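You operate a simulated robot arm through the tools that you are given. There is no shell and no other tool.

The job below is to be done with a simulated robot arm. You get a single attempt, and the scene is never put back.

Task
Test the three docked batteries once, move the one showing ERR to the grey rack and switch the dock off.

The check looks at the end state, three seconds after you hand in, the way a careful person would. Anything else that was tipped, shoved, dropped, spilled or broken makes it a failure.

Robot
A 6-joint arm with a two-finger gripper, fixed in place. Base frame: the origin is at the foot of the arm, x ahead of it, y to its left, z up; the work surface is at about z = -2. Lengths are in mm, angles in degrees, forces in N, time in s.
With the tool pointing down near the work surface it reaches from about 240 to 620 mm from the base axis. Its first joint turns from -66.0 to 66.0 degrees. Payload 1.37 kg.
The TCP is the grasp point between the finger pads, 22 mm short of the fingertips. In the tool frame z runs along the fingers and y along their closing line. The gripper opens to 92 mm; its body begins 65 mm behind the TCP.
Orientation is that of the tool frame in the base frame, as [roll, pitch, yaw] about the fixed x, y, z axes, in that order (R = Rz(yaw) Ry(pitch) Rx(roll)). With the fingers straight down and closing along the base's y, the tool's x points along the base's -x, its y along +y and its z along -z.

Tools
- The arm moves only by the tool move_arm. Its argument "deltas" is a list of rows, each a list of 3 entries, a list of its own where there are three numbers: the shift along the tool's x, y, z in mm, then the turn, a rotation vector about the tool's x, y, z in degrees, then the finger opening in mm, from 0 to 92. In form: [[[x, y, z], [ax, ay, az], hand], ...]. A call has 1 to 20 rows; each row is the pose to reach, as a shift and turn from the pose commanded when the call began, along the tool's axes at that moment. Rows are played at 5 a second. More than 50 mm and 8.6 degrees between two rows, or a gripper value outside its range, and nothing of the call is played. A pose out of reach is approached as far as the arm can. The call stops where the force on the tool passes 40 N (or 10 N more than at its start, if that is more) or the arm is blocked; 0.2 s more then pass. Each finger travels about 59.9 mm/s and halts on what it meets, pressing with about 26 N; the grip force reading is that of the motor and also rises with nothing between the fingers. The clock runs only during rows and for 0.2 s after the last one: add rows that repeat a pose to give the fingers time. It gives the time, the measured TCP pose, the force on the tool (base axes), the opening and the grip force at its end, in the units of the frame above (readings bear some noise), with the torque about the TCP (base axes, N m) and any sound that the robot's microphone picked up.
- Cameras (640 x 400 px; columns grow to the right, rows downward): "scene" is fixed at [30.7, -424.6, 585.9]; the picture's right is [0.86, -0.51, 0.00], its down [-0.30, -0.50, -0.82] and it looks along [0.42, 0.70, -0.58] (base axes); focal length 315 px, centre (320, 200). "wrist" rides on the gripper at [71, 19, -102] in the tool frame; the picture's right is [-0.26, 0.97, 0.00], its down [-0.75, -0.20, -0.63] and it looks along [-0.60, -0.16, 0.78] (tool axes); focal length 280 px, centre (320, 200). There is no depth. A picture from a camera that has moved, and an enlarged one, comes with that camera's place and axes in the base frame and with its lens. The place of the scene camera against the robot may be out by one fixed shift of up to 12 mm in any direction.
- capture(camera): a new picture of that camera. No time passes.
- inspect(camera, box): a new picture of the part [left, top, right, bottom] of that camera's present view, enlarged. No time passes.
- finish_job(): hands the job in; it is judged then, once.

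Nothing tells you positions but the pictures and the camera data. Unless the task says otherwise, let go and move clear before handing in.

The tools are called after ">>>" as a command line: name --argument value ..., lists and objects as JSON in quotes. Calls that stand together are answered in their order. move_arm: Moves the arm, as the interface text tells. Its arguments: {"type":"object","properties":{"deltas":{"type":"array","items":{"type":"array"}}},"required":["deltas"]} The other tools are called the same way: capture (camera) takes a picture; inspect (camera, box) takes an enlarged picture of a part of a camera's view; finish_job () hands the job in.

At the start:

```text
time_s: 0.0
position: [316.6, 294.2, 334.4]
orientation: [179.9, 0.1, 179.8]
contact_force: [-0.4, -0.7, 0.2]
torque: [0.02, -0.04, 0.0]
grip_width: 92.1
grip_force: 0.2
```

scene: 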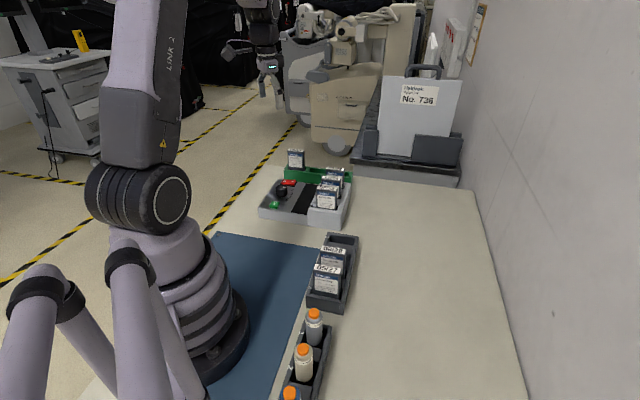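
wrist: 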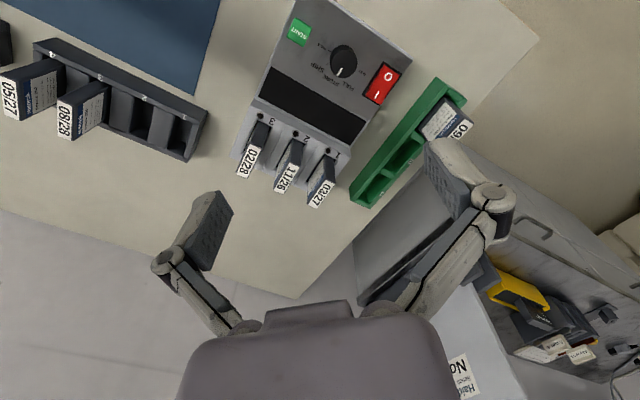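

I see a dock with three batteries, a knob, a red rocker switch and a green button. A grey rack with two batteries stands to one side, and a green rack holds another. I'll look closer before moving.

>>> inspect --camera "wrist" --box '[220, 0, 480, 220]'

>>> inspect --camera "wrist" --box '[0, 20, 220, 170]'

>>> inspect --camera "scene" --box '[250, 140, 370, 230]'

>>> inspect --camera "scene" --box '[280, 220, 380, 400]'

```text
1.82 times, centred on (350, 110) of wrist
camera zoom: at [246.1, 314.5, 433.7], right [0.26, 0.96, 0.0], down [0.75, -0.21, 0.63], along [0.6, -0.16, -0.78], focal length 510 px, centre (266, 364)
```

zoom: 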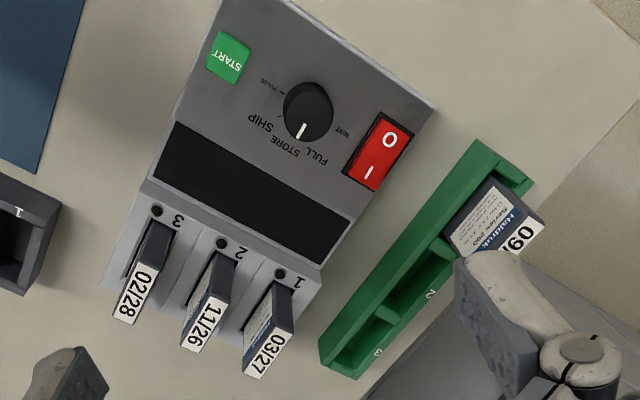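

```text
2.67 times, centred on (110, 95) of wrist
camera zoom: at [246.1, 314.5, 433.7], right [0.26, 0.96, 0.0], down [0.75, -0.21, 0.63], along [0.6, -0.16, -0.78], focal length 748 px, centre (880, 480)
```

zoom: 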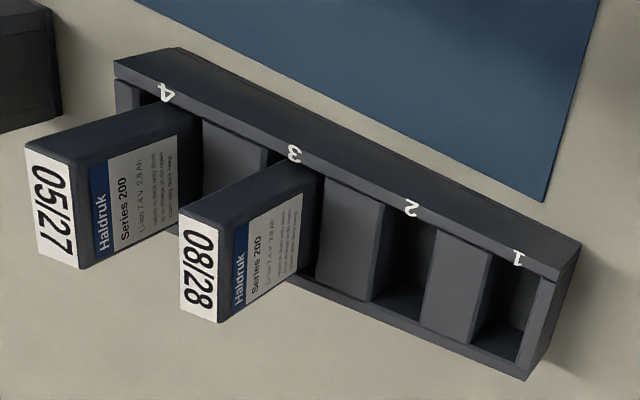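

```text
4.44 times, centred on (310, 185) of scene
camera zoom: at [30.7, -424.6, 585.9], right [0.86, -0.51, 0.0], down [-0.3, -0.5, -0.82], along [0.42, 0.7, -0.58], focal length 1402 px, centre (364, 267)
```

zoom: 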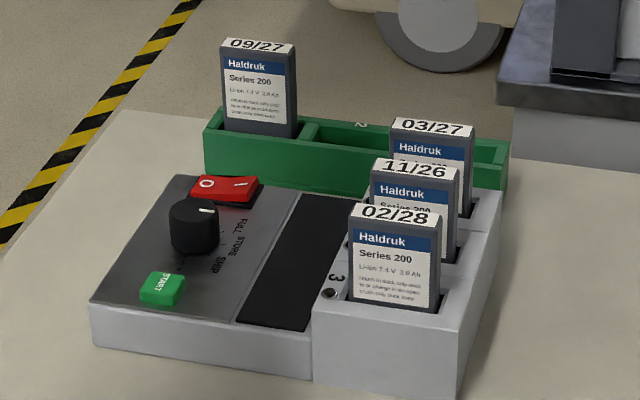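

```text
2.22 times, centred on (330, 310) of scene
camera zoom: at [30.7, -424.6, 585.9], right [0.86, -0.51, 0.0], down [-0.3, -0.5, -0.82], along [0.42, 0.7, -0.58], focal length 701 px, centre (298, -44)
```

zoom: 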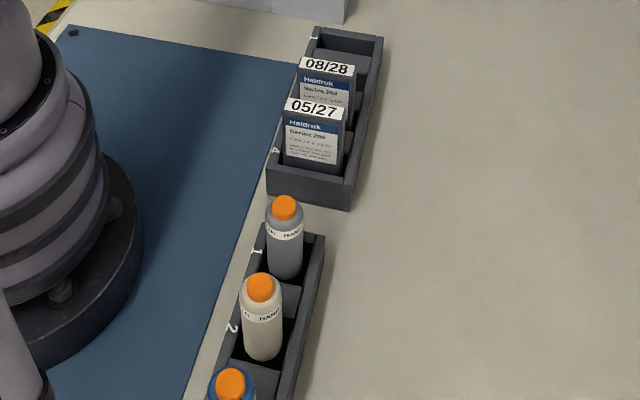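

The knob has several labelled positions, and I need to read them. I'll zoom in on the panel.

>>> inspect --camera "wrist" --box '[280, 10, 410, 110]'

>>> inspect --camera "wrist" --box '[310, 25, 380, 95]'

>>> inspect --camera "scene" --box '[265, 175, 315, 215]'

>>> inspect --camera "scene" --box '[310, 160, 350, 215]'

```text
4.00 times, centred on (345, 60) of wrist
camera zoom: at [246.1, 314.5, 433.7], right [0.26, 0.96, 0.0], down [0.75, -0.21, 0.63], along [0.6, -0.16, -0.78], focal length 1122 px, centre (220, 760)
```

zoom: 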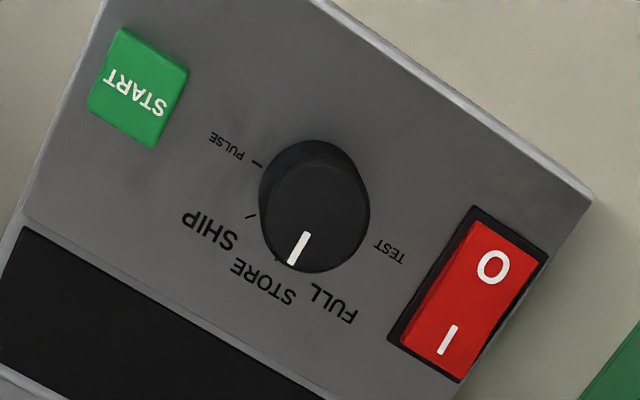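

```text
5.71 times, centred on (345, 60) of wrist
camera zoom: at [246.1, 314.5, 433.7], right [0.26, 0.96, 0.0], down [0.75, -0.21, 0.63], along [0.6, -0.16, -0.78], focal length 1602 px, centre (177, 1000)
```

zoom: 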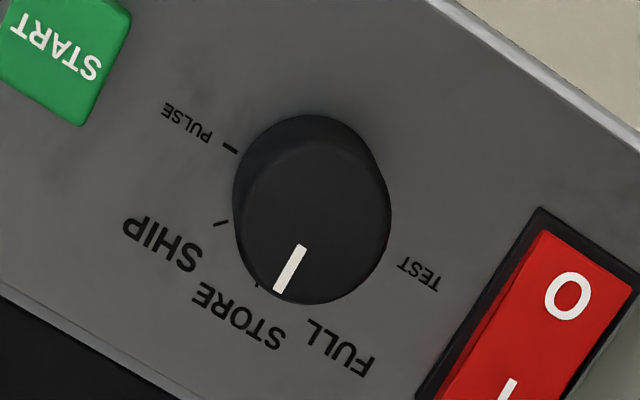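

```text
10.00 times, centred on (290, 195) of scene
camera zoom: at [30.7, -424.6, 585.9], right [0.86, -0.51, 0.0], down [-0.3, -0.5, -0.82], along [0.42, 0.7, -0.58], focal length 3154 px, centre (620, 250)
```

zoom: 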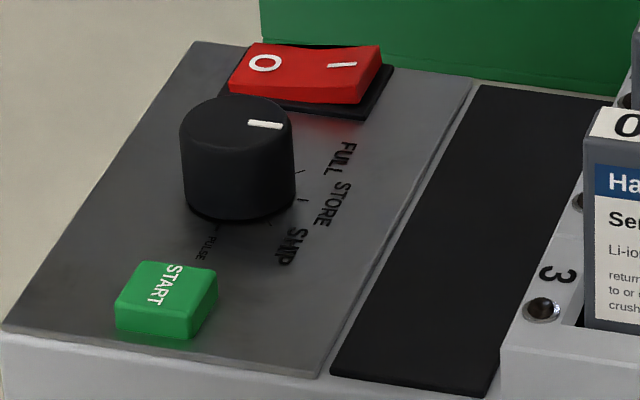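

```text
7.27 times, centred on (330, 188) of scene
camera zoom: at [30.7, -424.6, 585.9], right [0.86, -0.51, 0.0], down [-0.3, -0.5, -0.82], along [0.42, 0.7, -0.58], focal length 2294 px, centre (247, 291)
```

zoom: 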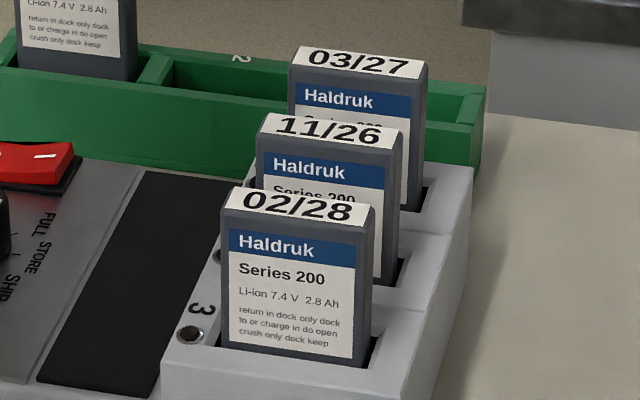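

The knob points at STORE, with TEST about 90° counter-clockwise of it seen from above. The display is dark, so the dock is probably off. I'll move the camera for a second, more central view so I can triangulate positions.

>>> move_arm --deltas '[[[20, 0, 0], [0, 0, 0], 92], [[40, 0, 0], [0, 0, 0], 92], [[60, 0, 0], [0, 0, 0], 92], [[80, 0, 0], [0, 0, 0], 92], [[90, 0, 0], [0, 0, 0], 92], [[90, 0, 0], [0, 0, 0], 92]]'

>>> capture --camera "wrist"

```text
time_s: 1.4
position: [227.5, 295.7, 334.9]
orientation: [179.8, 0.1, 179.9]
contact_force: [0.0, 0.2, -0.3]
torque: [-0.02, -0.01, 0.02]
grip_width: 92.1
grip_force: 0.1
```

```text
taken
camera wrist: at [156.1, 315.2, 434.0], right [0.26, 0.96, 0.0], down [0.75, -0.21, 0.63], along [0.6, -0.16, -0.78], focal length 280 px, centre (320, 200)
```

wrist: 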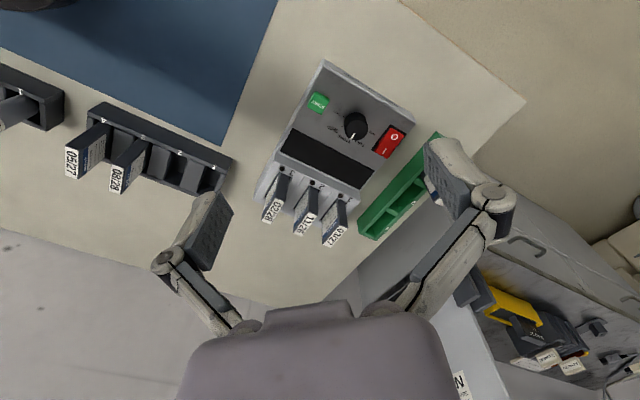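

I now have a second view 90 mm further back. I'll zoom in for precise pixel positions.

>>> inspect --camera "wrist" --box '[240, 50, 460, 260]'

>>> inspect --camera "wrist" --box '[40, 80, 250, 220]'

>>> inspect --camera "wrist" --box '[290, 60, 420, 160]'

```text
1.90 times, centred on (350, 155) of wrist
camera zoom: at [156.1, 315.2, 434.0], right [0.26, 0.96, 0.0], down [0.75, -0.21, 0.63], along [0.6, -0.16, -0.78], focal length 534 px, centre (263, 286)
```

zoom: 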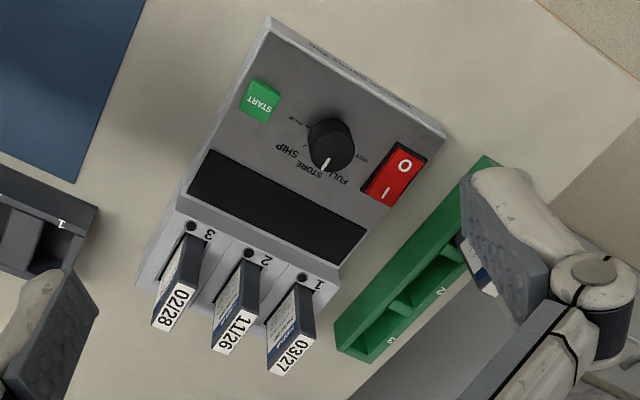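

```text
2.86 times, centred on (145, 150) of wrist
camera zoom: at [156.1, 315.2, 434.0], right [0.26, 0.96, 0.0], down [0.75, -0.21, 0.63], along [0.6, -0.16, -0.78], focal length 801 px, centre (820, 343)
```

zoom: 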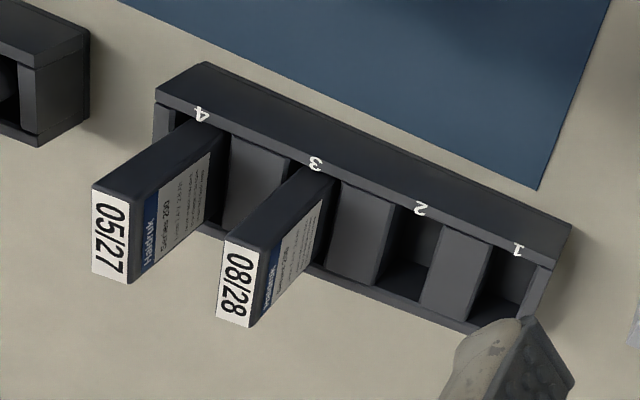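

```text
4.00 times, centred on (355, 110) of wrist
camera zoom: at [156.1, 315.2, 434.0], right [0.26, 0.96, 0.0], down [0.75, -0.21, 0.63], along [0.6, -0.16, -0.78], focal length 1122 px, centre (180, 560)
```

zoom: 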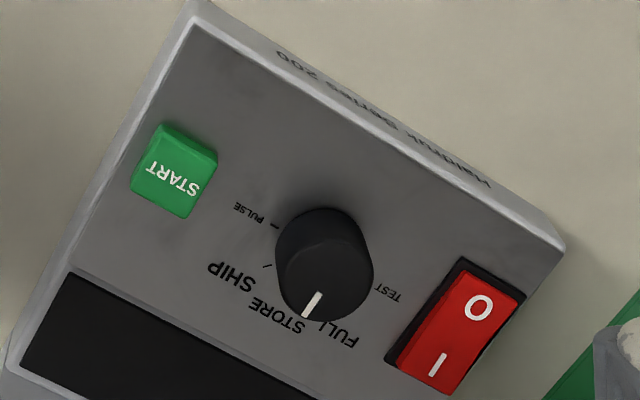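

Triangulating the two views puts START at about (292, 276, 45), the knob at (338, 320) with its top near z 52, rocker O at (372, 375, 37) and I at (391, 356, 41). The lower O end means the dock is off. The batteries stand in a row near (409,170), (446,211) and (480,250), with tops near z 112. I'll close the fingers, turn the tool to line up with the dock, and hover above the I end of the rocker.

>>> move_arm --deltas '[[[-20.5, 7.6, 25.5], [0, 0, 5.6], 70], [[-41, 15.2, 51], [0, 0, 11.2], 50], [[-61.5, 22.9, 76.5], [0, 0, 16.9], 30], [[-82, 30.5, 102], [0, 0, 22.5], 10], [[-102.5, 38, 127.5], [0, 0, 28.1], 0], [[-123, 45.7, 153], [0, 0, 33.7], 0], [[-143.5, 53.4, 178.5], [0, 0, 39.4], 0], [[-164, 61, 190], [0, 0, 45], 0], [[-164, 61, 190], [0, 0, 45], 0]]'

>>> capture --camera "wrist"

>>> capture --camera "scene"

```text
time_s: 3.4
position: [392.4, 358.2, 144.8]
orientation: [179.9, 0.0, 134.9]
contact_force: [-0.8, 0.0, 0.0]
torque: [-0.01, 0.02, -0.01]
grip_width: 0.0
grip_force: 26.1
```

```text
taken
camera wrist: at [356.7, 422.8, 245.0], right [0.87, 0.5, 0.0], down [0.39, -0.68, 0.63], along [0.31, -0.54, -0.78], focal length 280 px, centre (320, 200)
```

wrist: 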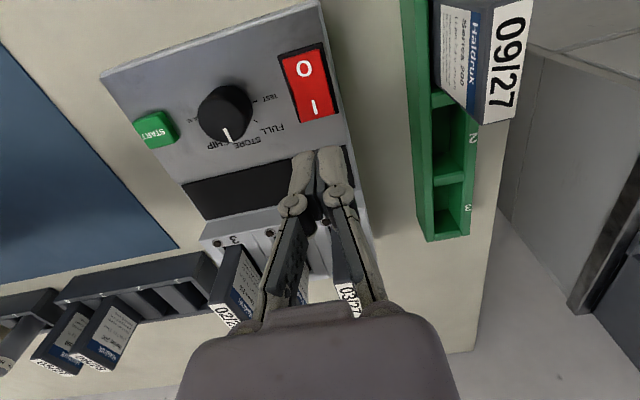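

```text
taken
```

scene: 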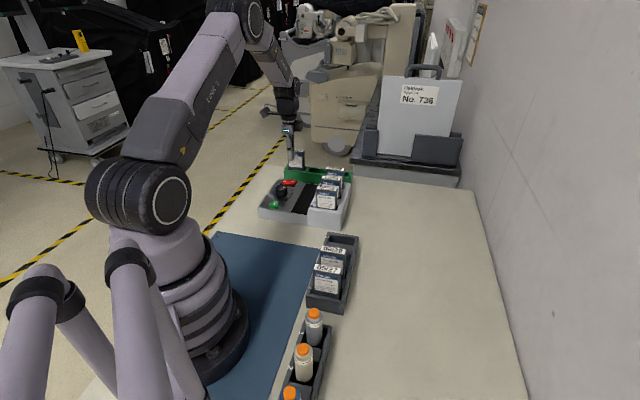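

The fingers are closed and sit about 100 mm above the rocker. I'll zoom in to check the rocker state, the alignment and the knob.

>>> inspect --camera "wrist" --box '[250, 30, 370, 180]'

>>> inspect --camera "wrist" --box '[120, 60, 300, 170]'

>>> inspect --camera "wrist" --box '[0, 220, 360, 400]'

>>> inspect --camera "scene" --box '[255, 120, 335, 230]'

```text
2.67 times, centred on (310, 105) of wrist
camera zoom: at [356.7, 422.8, 245.0], right [0.87, 0.5, 0.0], down [0.39, -0.68, 0.63], along [0.31, -0.54, -0.78], focal length 748 px, centre (347, 453)
```

zoom: 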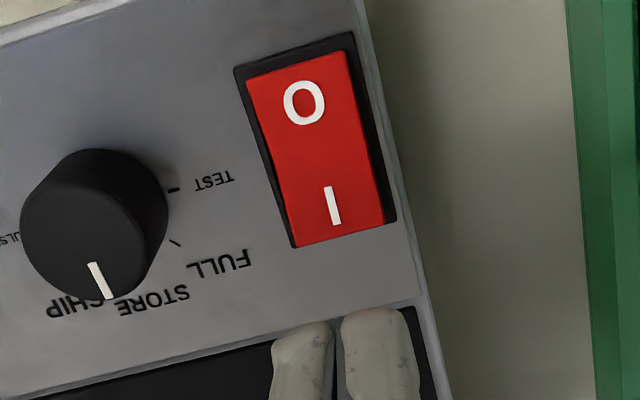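

```text
3.56 times, centred on (210, 115) of wrist
camera zoom: at [356.7, 422.8, 245.0], right [0.87, 0.5, 0.0], down [0.39, -0.68, 0.63], along [0.31, -0.54, -0.78], focal length 997 px, centre (711, 502)
```

zoom: 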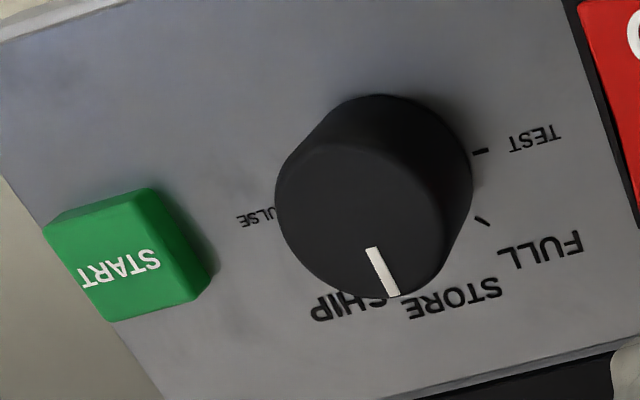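

```text
1.78 times, centred on (180, 310) of wrist
camera zoom: at [356.7, 422.8, 245.0], right [0.87, 0.5, 0.0], down [0.39, -0.68, 0.63], along [0.31, -0.54, -0.78], focal length 498 px, centre (569, 4)
```

zoom: 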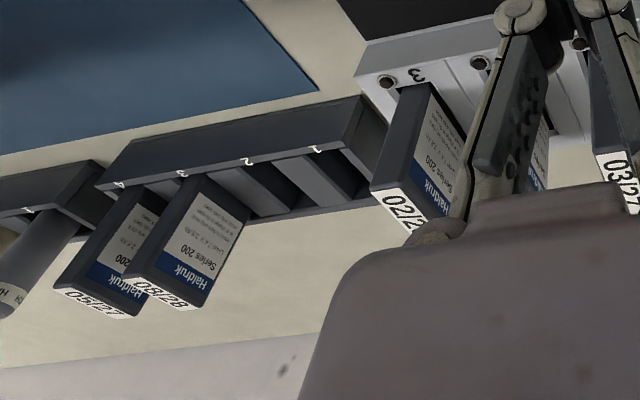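

```text
3.64 times, centred on (295, 175) of scene
camera zoom: at [30.7, -424.6, 585.9], right [0.86, -0.51, 0.0], down [-0.3, -0.5, -0.82], along [0.42, 0.7, -0.58], focal length 1147 px, centre (411, 291)
```

zoom: 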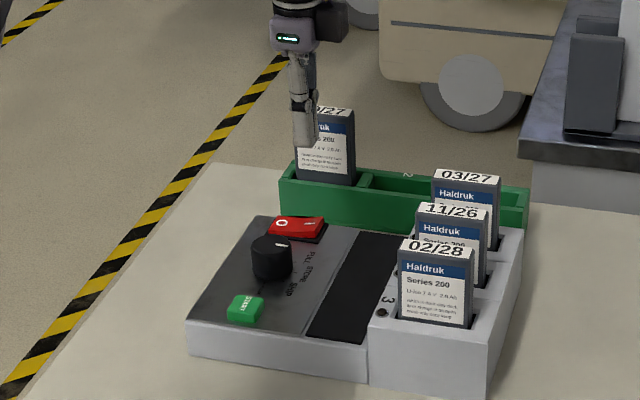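

The rocker's I end is raised and the O end recessed, so the dock is off. The knob points at STORE, and the TEST tick sits 90° counter-clockwise of it. I'll lower the closed fingertips slowly onto the I end.

>>> move_arm --deltas '[[[-2, -4, 20], [0, 0, 0], 0], [[-2, -4, 40], [0, 0, 0], 0], [[-2, -4, 60], [0, 0, 0], 0], [[-2, -4, 70], [0, 0, 0], 0], [[-2, -4, 72], [0, 0, 0], 0], [[-2, -4, 72], [0, 0, 0], 0]]'

>>> inspect --camera "wrist" --box '[200, 60, 440, 230]'

>>> inspect --camera "scene" --box '[255, 140, 335, 230]'

```text
time_s: 4.8
position: [388.9, 352.7, 73.6]
orientation: [180.0, 0.1, 135.1]
contact_force: [0.9, 0.1, -0.2]
torque: [0.01, -0.04, -0.01]
grip_width: 0.0
grip_force: 26.1
```

```text
2.35 times, centred on (320, 145) of wrist
camera zoom: at [353.3, 416.3, 173.0], right [0.87, 0.5, 0.0], down [0.39, -0.68, 0.63], along [0.31, -0.54, -0.78], focal length 660 px, centre (320, 329)
```

zoom: 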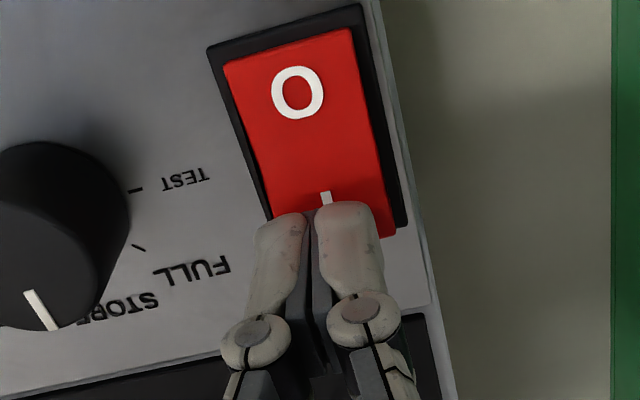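

```text
4.44 times, centred on (295, 185) of scene
camera zoom: at [30.7, -424.6, 585.9], right [0.86, -0.51, 0.0], down [-0.3, -0.5, -0.82], along [0.42, 0.7, -0.58], focal length 1402 px, centre (431, 267)
```

zoom: 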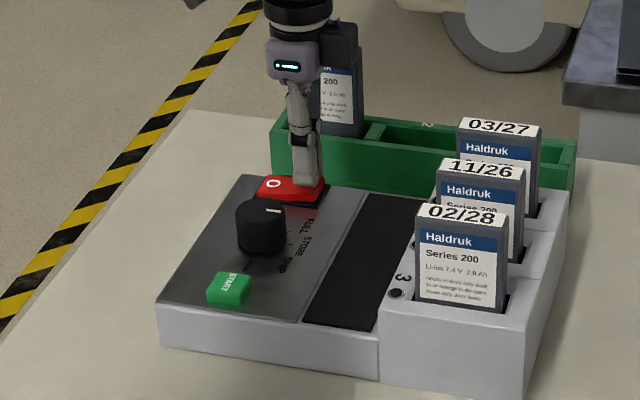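

The fingertips hover about 9 mm above the I mark, slightly left of the rocker's centre line. I'll correct that sideways and press down in small steps.

>>> move_arm --deltas '[[[-2, 2.5, 2], [0, 0, 0], 0], [[-2, 2.5, 4], [0, 0, 0], 0], [[-2, 2.5, 6], [0, 0, 0], 0], [[-2, 2.5, 7], [0, 0, 0], 0], [[-2, 2.5, 8], [0, 0, 0], 0], [[-2, 2.5, 9], [0, 0, 0], 0], [[-2, 2.5, 10], [0, 0, 0], 0], [[-2, 2.5, 11], [0, 0, 0], 0]]'

>>> inspect --camera "wrist" --box '[200, 60, 440, 230]'

>>> inspect --camera "scene" --box '[255, 140, 335, 230]'

```text
time_s: 6.5
position: [393.8, 353.1, 65.4]
orientation: [179.8, 0.1, 135.0]
contact_force: [-2.6, -2.9, 6.5]
torque: [-0.06, 0.12, 0.04]
grip_width: 5.9
grip_force: 28.2
stopped in row 8: the force on the tool passed its limit at 44 N (the readings are from after the stop); the commanded pose is now the measured one
```

```text
2.35 times, centred on (320, 145) of wrist
camera zoom: at [357.0, 416.5, 165.1], right [0.87, 0.5, 0.0], down [0.39, -0.68, 0.63], along [0.31, -0.54, -0.78], focal length 660 px, centre (320, 329)
```

zoom: 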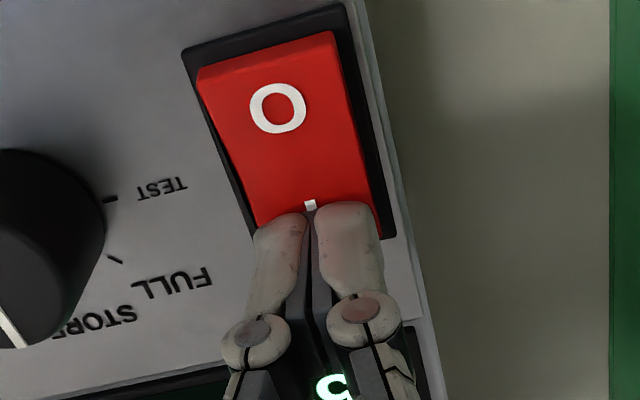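

```text
4.44 times, centred on (295, 185) of scene
camera zoom: at [30.7, -424.6, 585.9], right [0.86, -0.51, 0.0], down [-0.3, -0.5, -0.82], along [0.42, 0.7, -0.58], focal length 1402 px, centre (431, 267)
```

zoom: 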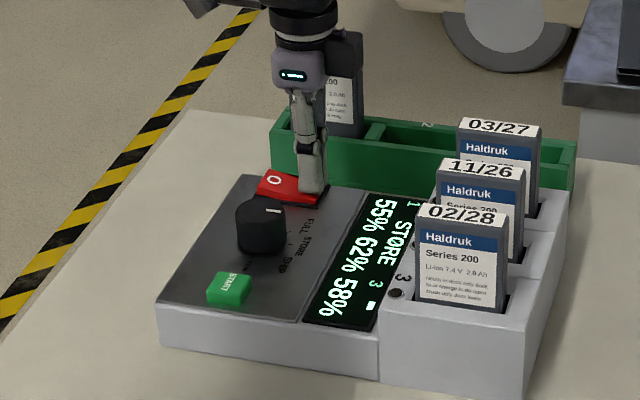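

The dock is on and its display shows STORE mode with 55%, 62% and 58%. I'll lift off and look at the panel.

>>> move_arm --deltas '[[[0, 0, -5], [0, 0, 0], 0], [[0, 0, -25], [0, 0, 0], 0], [[0, 0, -50], [0, 0, 0], 20], [[0, 0, -75], [0, 0, 0], 40], [[0, 0, -75], [0, 0, 0], 52], [[0, 0, -75], [0, 0, 0], 52]]'

>>> capture --camera "wrist"

>>> inspect --camera "scene" --box '[265, 165, 335, 225]'

```text
time_s: 7.8
position: [391.5, 351.7, 139.0]
orientation: [179.8, 0.1, 135.0]
contact_force: [-0.5, 0.4, 0.4]
torque: [-0.03, -0.01, 0.01]
grip_width: 51.8
grip_force: 0.1
```

```text
taken
camera wrist: at [355.7, 415.3, 238.4], right [0.87, 0.5, 0.0], down [0.39, -0.68, 0.62], along [0.31, -0.54, -0.78], focal length 280 px, centre (320, 200)
```

wrist: 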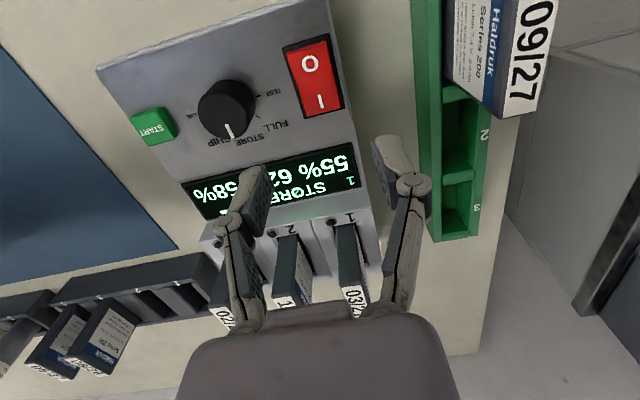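

```text
6.67 times, centred on (300, 195) of scene
camera zoom: at [30.7, -424.6, 585.9], right [0.86, -0.51, 0.0], down [-0.3, -0.5, -0.82], along [0.42, 0.7, -0.58], focal length 2102 px, centre (453, 233)
```

zoom: 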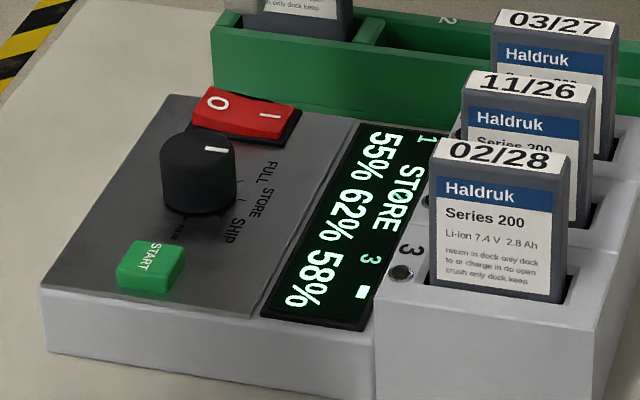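

The rocker is now on. I'll zoom in on the knob for an accurate centre and height.

>>> inspect --camera "wrist" --box '[180, 60, 280, 160]'

>>> inspect --camera "wrist" --box '[180, 130, 380, 240]'

```text
4.00 times, centred on (230, 110) of wrist
camera zoom: at [355.7, 415.3, 238.4], right [0.87, 0.5, 0.0], down [0.39, -0.68, 0.62], along [0.31, -0.54, -0.78], focal length 1122 px, centre (680, 560)
```

zoom: 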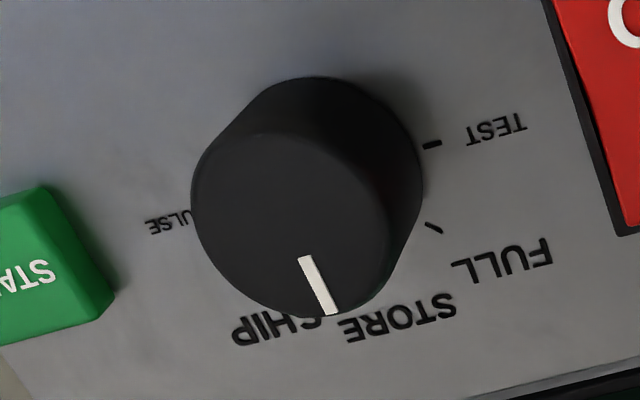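

```text
3.20 times, centred on (280, 185) of wrist
camera zoom: at [355.7, 415.3, 238.4], right [0.87, 0.5, 0.0], down [0.39, -0.68, 0.62], along [0.31, -0.54, -0.78], focal length 897 px, centre (448, 248)
```

zoom: 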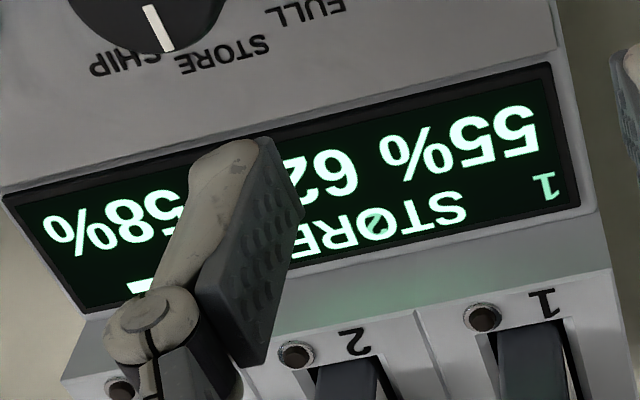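

The knob's centre is near (336, 320), its top around z 57, and it is about 33 mm across. I'll move over it with the fingers 52 mm apart and stop 20 mm above to check alignment.

>>> move_arm --deltas '[[[6, -21, 0], [0, 0, 0], 52], [[12, -42, 5], [0, 0, 0], 52], [[17.2, -62, 15], [0, 0, 0], 52], [[17.2, -62, 27], [0, 0, 0], 52], [[17.2, -62, 37], [0, 0, 0], 52], [[17.2, -62, 37], [0, 0, 0], 52]]'

>>> capture --camera "wrist"

>>> inspect --camera "scene" --box '[245, 120, 335, 220]'

```text
time_s: 9.2
position: [336.3, 320.9, 101.0]
orientation: [179.8, 0.1, 135.0]
contact_force: [0.1, 0.0, -0.1]
torque: [0.03, -0.03, -0.02]
grip_width: 51.9
grip_force: 0.1
```

```text
taken
camera wrist: at [300.4, 384.4, 201.7], right [0.87, 0.5, 0.0], down [0.39, -0.68, 0.62], along [0.31, -0.54, -0.78], focal length 280 px, centre (320, 200)
```

wrist: 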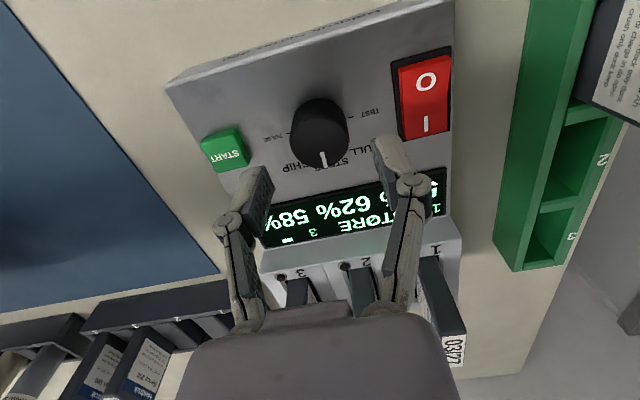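

```text
4.00 times, centred on (290, 170) of scene
camera zoom: at [30.7, -424.6, 585.9], right [0.86, -0.51, 0.0], down [-0.3, -0.5, -0.82], along [0.42, 0.7, -0.58], focal length 1262 px, centre (440, 320)
```

zoom: 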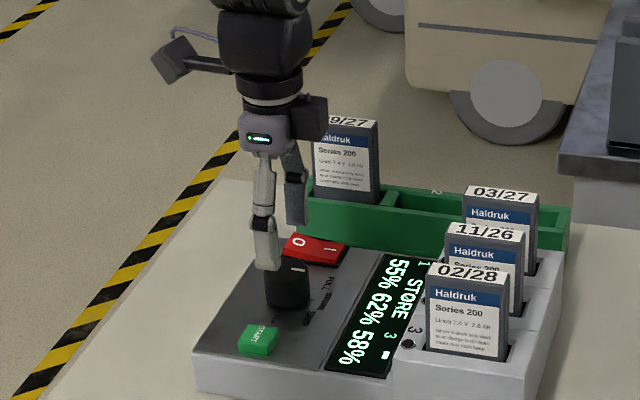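

>>> inspect --camera "wrist" --box '[260, 80, 380, 200]'

```text
3.33 times, centred on (320, 140) of wrist
camera zoom: at [300.4, 384.4, 201.7], right [0.87, 0.5, 0.0], down [0.39, -0.68, 0.62], along [0.31, -0.54, -0.78], focal length 935 px, centre (320, 400)
```

zoom: 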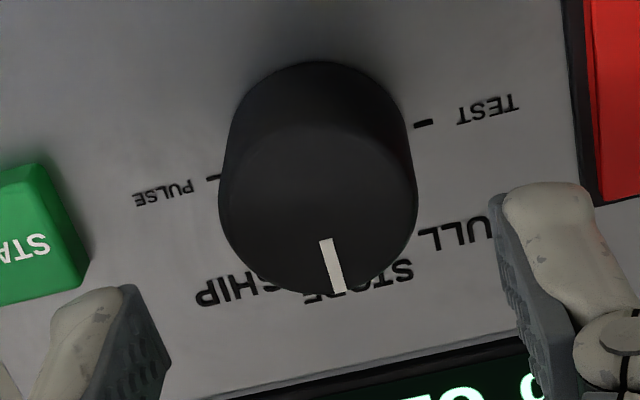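

The knob is centred between the fingers within about a millimetre, and its PULSE–TEST line runs at 45°. I'll go down around it and grip it.

>>> move_arm --deltas '[[[0, 0, 10], [0, 0, 0], 52], [[0, 0, 20], [0, 0, 0], 52], [[0, 0, 30], [0, 0, 0], 52], [[0, 0, 36], [0, 0, 0], 52], [[0, 0, 38], [0, 0, 0], 52], [[0, 0, 38], [0, 0, 0], 40], [[0, 0, 38], [0, 0, 0], 25], [[0, 0, 38], [0, 0, 0], 25], [[0, 0, 38], [0, 0, 0], 25]]'

>>> inspect --camera "wrist" --box '[200, 60, 440, 230]'

>>> inspect --camera "scene" --box '[245, 140, 335, 230]'

```text
time_s: 11.2
position: [336.5, 321.3, 65.1]
orientation: [180.0, 0.1, 135.1]
contact_force: [-11.0, -11.8, 10.0]
torque: [-0.24, 0.26, -0.02]
grip_width: 33.6
grip_force: 28.7
```

```text
2.35 times, centred on (320, 145) of wrist
camera zoom: at [300.2, 385.1, 165.0], right [0.87, 0.5, 0.0], down [0.39, -0.68, 0.63], along [0.31, -0.54, -0.78], focal length 660 px, centre (320, 329)
```

zoom: 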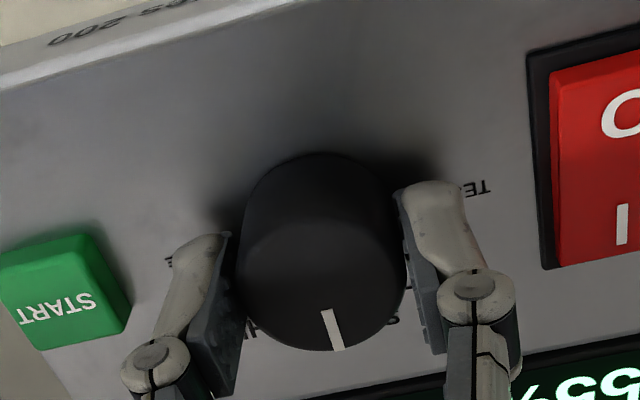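

```text
4.44 times, centred on (290, 185) of scene
camera zoom: at [30.7, -424.6, 585.9], right [0.86, -0.51, 0.0], down [-0.3, -0.5, -0.82], along [0.42, 0.7, -0.58], focal length 1402 px, centre (453, 267)
```

zoom: 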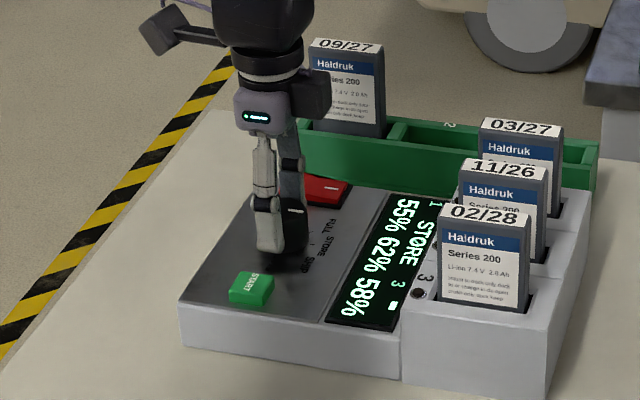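

The fingers have closed on the knob at 33.6 mm, but there's a sideways force toward START and a slight upward force. I'll shift a little to relieve it before turning.

>>> move_arm --deltas '[[[0, -0.7, -1], [0, 0, 0], 25], [[0, -1.2, -1.5], [0, 0, 0], 25]]'

```text
time_s: 11.8
position: [335.9, 321.3, 66.0]
orientation: [179.6, 0.2, 134.9]
contact_force: [5.0, 6.4, -25.0]
torque: [-0.05, -0.09, 0.01]
grip_width: 33.7
grip_force: 27.8
```

That overshot a little, so I'll go to the in-between neutral point.

>>> move_arm --deltas '[[[0, 0.4, 1.0], [0, 0, 0], 25]]'

```text
time_s: 12.2
position: [335.9, 320.5, 66.1]
orientation: [179.7, -0.1, 135.1]
contact_force: [-8.7, 3.6, 2.0]
torque: [0.08, -0.18, -0.01]
grip_width: 33.9
grip_force: 28.2
```

Forces are low now. I'll turn the knob counter-clockwise, starting with the first 45° to FULL, and check it follows.

>>> move_arm --deltas '[[[0, 0, 0], [0, 0, -5], 25], [[0, 0, 0], [0, 0, -10], 25], [[0, 0, 0], [0, 0, -15], 25], [[0, 0, 0], [0, 0, -20], 25], [[0, 0, 0], [0, 0, -25], 25], [[0, 0, 0], [0, 0, -30], 25], [[0, 0, 0], [0, 0, -35], 25], [[0, 0, 0], [0, 0, -40], 25], [[0, 0, 0], [0, 0, -45], 25]]'

>>> capture --camera "wrist"

>>> inspect --camera "scene" --box '[245, 140, 335, 230]'

```text
time_s: 14.2
position: [336.3, 320.9, 65.2]
orientation: [-180.0, 0.0, -180.0]
contact_force: [-22.5, -2.4, 18.9]
torque: [-0.06, 0.35, 0.0]
grip_width: 33.9
grip_force: 28.7
```

```text
taken
camera wrist: at [266.2, 340.0, 164.3], right [0.26, 0.97, 0.0], down [0.75, -0.2, 0.63], along [0.6, -0.16, -0.78], focal length 280 px, centre (320, 200)
```

wrist: 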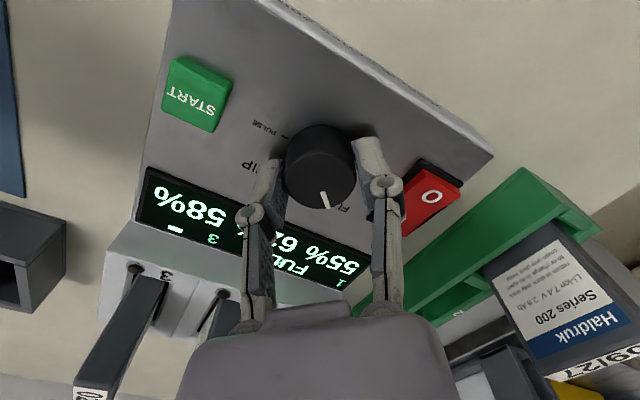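

```text
4.44 times, centred on (290, 185) of scene
camera zoom: at [30.7, -424.7, 585.9], right [0.86, -0.51, 0.0], down [-0.3, -0.5, -0.82], along [0.42, 0.7, -0.58], focal length 1402 px, centre (453, 267)
```

zoom: 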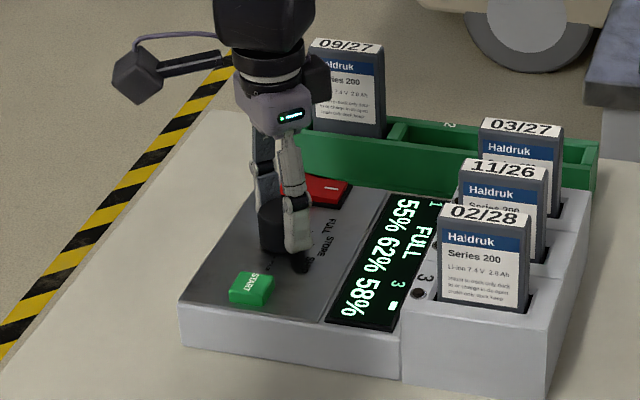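

The knob followed and the display reads FULL. Side load has built up, so I'll relieve it with a small shift and turn the remaining 45° to TEST.

>>> move_arm --deltas '[[[0.9, 0, -0.7], [0, 0, 0], 25]]'

```text
time_s: 14.7
position: [337.8, 319.8, 65.3]
orientation: [-179.9, 0.2, 180.0]
contact_force: [-19.8, -1.4, 17.3]
torque: [-0.1, 0.69, 0.0]
grip_width: 34.0
grip_force: 27.7
```

>>> move_arm --deltas '[[[1.0, 0, -0.8], [0, 0, 0], 25], [[1.0, 0, -0.8], [0, 0, 0], 25]]'

```text
time_s: 15.2
position: [338.2, 320.0, 63.6]
orientation: [179.7, 0.2, 179.8]
contact_force: [9.1, 3.2, -34.2]
torque: [0.02, -0.07, 0.0]
grip_width: 33.8
grip_force: 27.8
```

>>> move_arm --deltas '[[[-0.3, 0, 0.5], [0, 0, 0], 25], [[-0.3, 0, 0.5], [0, 0, 0], 25]]'

```text
time_s: 15.8
position: [338.1, 320.5, 65.6]
orientation: [179.9, 0.2, 179.9]
contact_force: [8.8, 4.1, -34.2]
torque: [0.04, -0.22, -0.05]
grip_width: 33.8
grip_force: 28.2
```

The load isn't settling with small shifts, so I'll briefly open the fingers to release the stress and then re-grip.

>>> move_arm --deltas '[[[-0.3, 0, 0.5], [0, 0, 0], 42], [[-0.3, 0, 0.5], [0, 0, 0], 42], [[-0.3, 0, 0.5], [0, 0, 0], 42]]'

>>> capture --camera "wrist"

```text
time_s: 16.6
position: [337.1, 319.0, 65.0]
orientation: [179.9, 0.2, -179.9]
contact_force: [0.0, -0.2, 0.3]
torque: [0.0, 0.02, 0.01]
grip_width: 42.2
grip_force: 0.0
```

```text
taken
camera wrist: at [266.0, 339.7, 165.4], right [0.26, 0.96, 0.0], down [0.75, -0.21, 0.63], along [0.61, -0.16, -0.78], focal length 280 px, centre (320, 200)
```

wrist: 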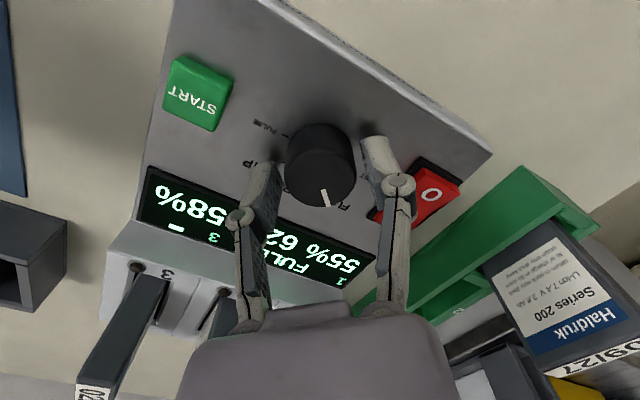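

All load is released and the knob stays at FULL. I'll re-grip and check the forces.

>>> move_arm --deltas '[[[0, 0, 0], [0, 0, 0], 36], [[0, 0, 0], [0, 0, 0], 30], [[0, 0, 0], [0, 0, 0], 25], [[0, 0, 0], [0, 0, 0], 25]]'

```text
time_s: 17.6
position: [336.5, 320.6, 65.5]
orientation: [179.7, 0.2, -180.0]
contact_force: [-0.3, 2.3, 1.0]
torque: [0.06, -0.01, 0.03]
grip_width: 33.6
grip_force: 27.5
```

The re-grip is clean with almost no load. I'll turn the remaining 45° to TEST.

>>> move_arm --deltas '[[[0, 0, 0], [0, 0, -5], 25], [[0, 0, 0], [0, 0, -10], 25], [[0, 0, 0], [0, 0, -15], 25], [[0, 0, 0], [0, 0, -20], 25], [[0, 0, 0], [0, 0, -25], 25], [[0, 0, 0], [0, 0, -30], 25], [[0, 0, 0], [0, 0, -35], 25], [[0, 0, 0], [0, 0, -40], 25], [[0, 0, 0], [0, 0, -44], 25]]'

>>> inspect --camera "wrist" --box '[200, 60, 440, 230]'

>>> inspect --camera "scene" --box '[245, 140, 335, 230]'

```text
time_s: 19.6
position: [335.9, 321.2, 66.4]
orientation: [-179.9, 0.5, -135.9]
contact_force: [18.7, 3.9, -12.0]
torque: [0.37, -0.72, -0.02]
grip_width: 34.1
grip_force: 28.1
```

```text
2.35 times, centred on (320, 145) of wrist
camera zoom: at [272.2, 284.9, 165.1], right [-0.48, 0.88, 0.0], down [0.68, 0.37, 0.63], along [0.55, 0.31, -0.78], focal length 660 px, centre (320, 329)
```

zoom: 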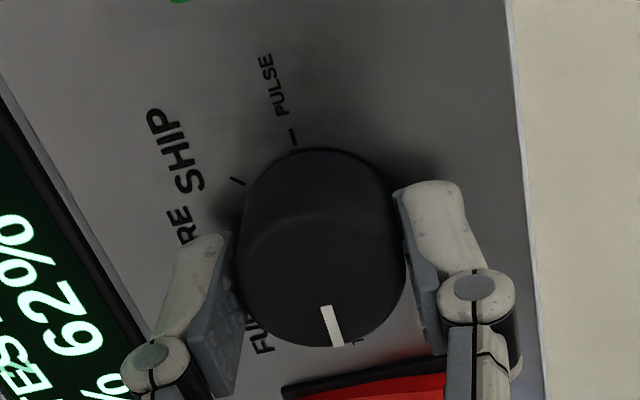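

```text
4.44 times, centred on (290, 185) of scene
camera zoom: at [30.8, -424.6, 586.0], right [0.86, -0.51, 0.0], down [-0.3, -0.5, -0.82], along [0.42, 0.7, -0.58], focal length 1402 px, centre (453, 267)
```

zoom: 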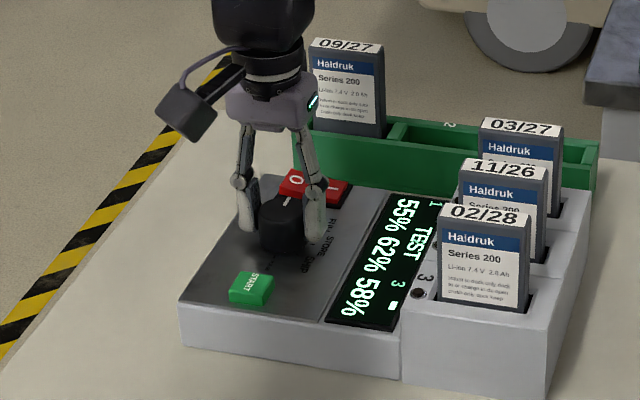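

The display now reads TEST. I'll release the knob and lift straight up, then check it stays there.

>>> move_arm --deltas '[[[0, 0, 0], [0, 0, 0], 44], [[0, 0, 0], [0, 0, 0], 46], [[0, 0, -10], [0, 0, 0], 46], [[0, 0, -30], [0, 0, 0], 46], [[0, 0, -50], [0, 0, 0], 40], [[0, 0, -70], [0, 0, 0], 20], [[0, 0, -80], [0, 0, 0], 0], [[0, 0, -80], [0, 0, 0], 0]]'

>>> capture --camera "wrist"

>>> inspect --camera "scene" --box '[265, 165, 335, 225]'

```text
time_s: 21.4
position: [336.3, 321.7, 144.7]
orientation: [-179.9, 0.2, -136.0]
contact_force: [-0.2, -0.5, 0.1]
torque: [0.01, -0.03, 0.0]
grip_width: 0.0
grip_force: 26.3
```

```text
taken
camera wrist: at [271.6, 285.5, 244.7], right [-0.48, 0.88, 0.0], down [0.68, 0.37, 0.63], along [0.55, 0.3, -0.78], focal length 280 px, centre (320, 200)
```

wrist: 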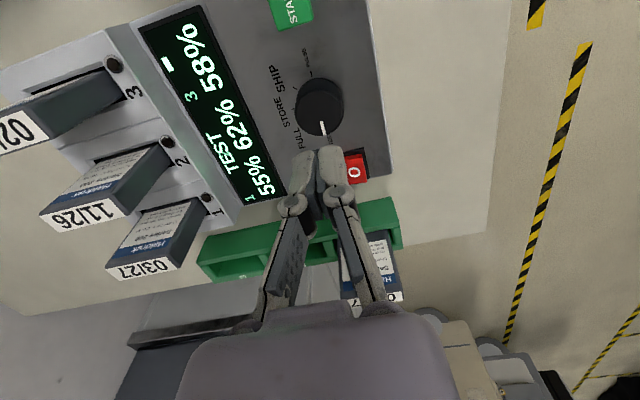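

```text
6.67 times, centred on (300, 195) of scene
camera zoom: at [30.7, -424.6, 585.9], right [0.86, -0.51, 0.0], down [-0.3, -0.5, -0.82], along [0.42, 0.7, -0.58], focal length 2102 px, centre (453, 233)
```

zoom: 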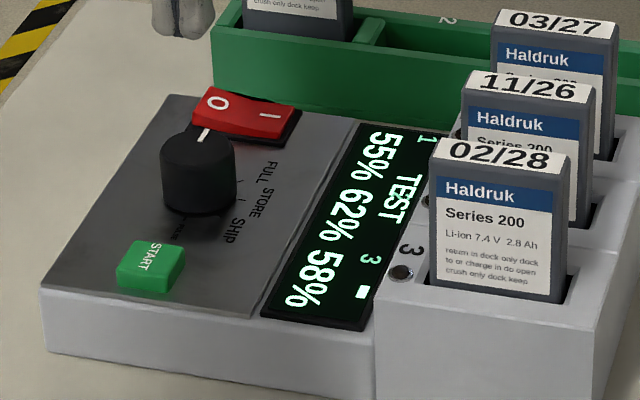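

TEST mode holds. START is centred at about (292, 276), top near z 42. I'll move the closed fingers over it and hover 35 mm above to verify.

>>> move_arm --deltas '[[[9, -0.3, 0], [0, 0, 6.3], 0], [[18, -0.5, 0], [0, 0, 12.6], 0], [[27, -0.8, 5], [0, 0, 18.9], 0], [[36, -1, 12], [0, 0, 25.2], 0], [[45, -1.3, 22], [0, 0, 31.5], 0], [[54, -1.5, 32], [0, 0, 37.7], 0], [[62.9, -1.8, 42], [0, 0, 44], 0], [[62.9, -1.8, 42], [0, 0, 44], 0]]'

>>> capture --camera "wrist"

>>> inspect --camera "scene" --box '[245, 140, 335, 230]'

```text
time_s: 23.2
position: [290.8, 274.4, 103.4]
orientation: [179.9, 0.2, 180.0]
contact_force: [0.3, -0.4, -0.4]
torque: [-0.01, -0.01, 0.01]
grip_width: 0.0
grip_force: 26.4
```

```text
taken
camera wrist: at [219.5, 294.2, 202.6], right [0.26, 0.96, 0.0], down [0.75, -0.21, 0.63], along [0.61, -0.16, -0.78], focal length 280 px, centre (320, 200)
```

wrist: 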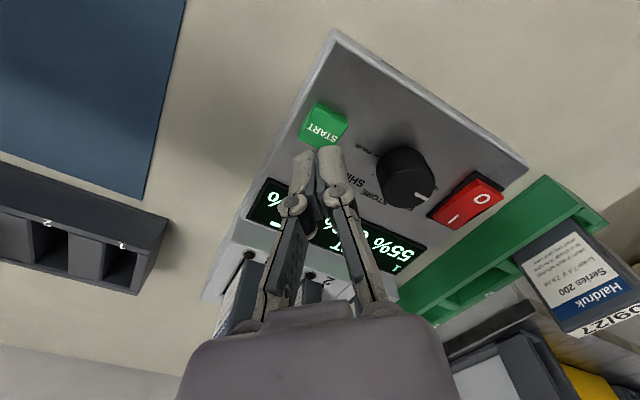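

```text
4.44 times, centred on (290, 185) of scene
camera zoom: at [30.7, -424.6, 585.9], right [0.86, -0.51, 0.0], down [-0.3, -0.5, -0.82], along [0.42, 0.7, -0.58], focal length 1402 px, centre (453, 267)
```

zoom: 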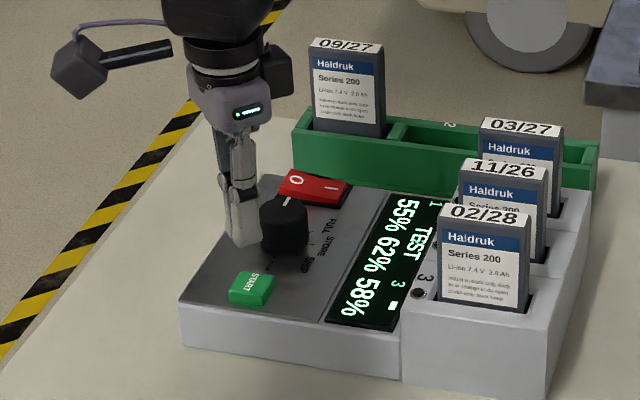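

The tips are within 2 mm of the START centre, so I'll correct and press down once in small steps.

>>> move_arm --deltas '[[[-1.5, 1.9, 10], [0, 0, 0], 0], [[-1.5, 1.9, 20], [0, 0, 0], 0], [[-1.5, 1.9, 28], [0, 0, 0], 0], [[-1.5, 1.9, 32], [0, 0, 0], 0], [[-1.5, 1.9, 34], [0, 0, 0], 0], [[-1.5, 1.9, 35.5], [0, 0, 0], 0], [[-1.5, 1.9, 37], [0, 0, 0], 0], [[-1.5, 1.9, 38.5], [0, 0, 0], 0]]'

>>> inspect --camera "wrist" --box '[220, 80, 440, 280]'

>>> inspect --camera "scene" --box '[245, 140, 335, 230]'

```text
time_s: 25.1
position: [292.6, 277.1, 64.8]
orientation: [179.8, 0.2, -180.0]
contact_force: [-1.3, 1.2, 1.9]
torque: [0.02, 0.01, -0.04]
grip_width: 5.8
grip_force: 27.9
heard: click
```

```text
2.00 times, centred on (330, 180) of wrist
camera zoom: at [222.0, 296.3, 164.5], right [0.26, 0.96, 0.0], down [0.75, -0.21, 0.63], along [0.61, -0.16, -0.78], focal length 561 px, centre (300, 240)
```

zoom: 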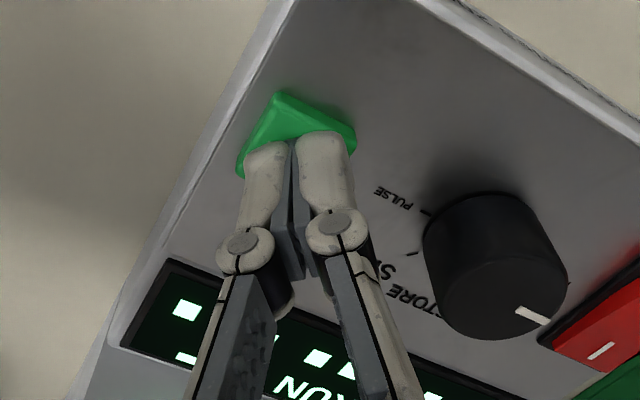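

```text
4.44 times, centred on (290, 185) of scene
camera zoom: at [30.7, -424.6, 585.9], right [0.86, -0.51, 0.0], down [-0.3, -0.5, -0.82], along [0.42, 0.7, -0.58], focal length 1402 px, centre (453, 267)
```

zoom: 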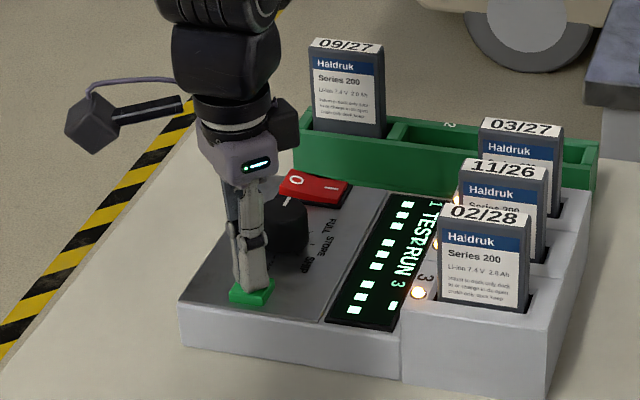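

I heard a click and the display shows TEST RUN with the lamps lit. I'll lift straight up and wait for the result.

>>> move_arm --deltas '[[[0, 0, -5], [0, 0, 0], 0], [[0, 0, -35], [0, 0, 0], 0], [[0, 0, -75], [0, 0, 0], 0], [[0, 0, -120], [0, 0, 0], 20], [[0, 0, -165], [0, 0, 0], 40], [[0, 0, -200], [0, 0, 0], 60], [[0, 0, -200], [0, 0, 0], 60]]'

>>> capture --camera "wrist"

>>> inspect --camera "scene" --box '[265, 165, 335, 225]'

```text
time_s: 26.6
position: [294.3, 273.9, 266.1]
orientation: [179.9, 0.3, -179.9]
contact_force: [0.1, -0.8, -0.8]
torque: [0.0, 0.01, 0.0]
grip_width: 60.1
grip_force: 0.0
```

```text
taken
camera wrist: at [222.7, 294.4, 364.6], right [0.26, 0.96, 0.0], down [0.75, -0.21, 0.63], along [0.61, -0.16, -0.78], focal length 280 px, centre (320, 200)
```

wrist: 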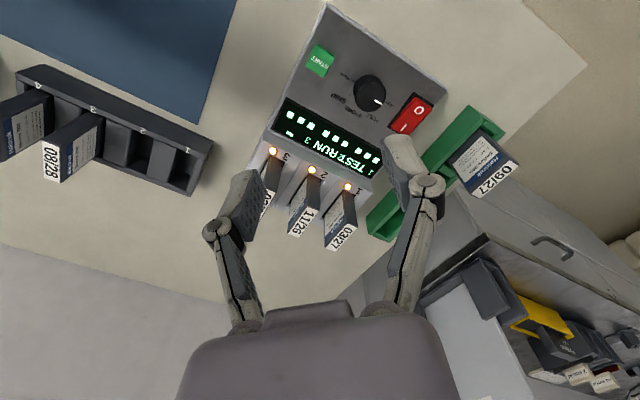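

```text
6.67 times, centred on (300, 195) of scene
camera zoom: at [30.7, -424.6, 585.9], right [0.86, -0.51, 0.0], down [-0.3, -0.5, -0.82], along [0.42, 0.7, -0.58], focal length 2102 px, centre (453, 233)
```

zoom: 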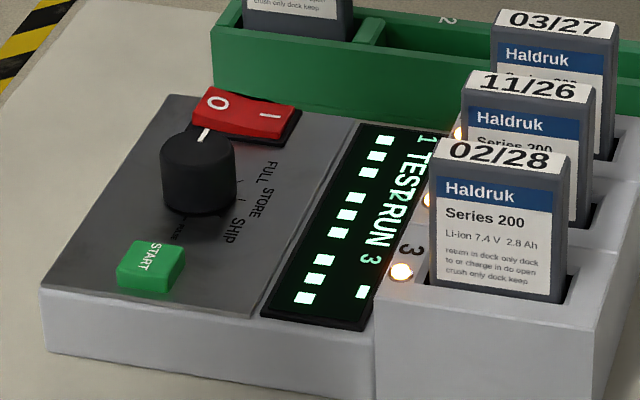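

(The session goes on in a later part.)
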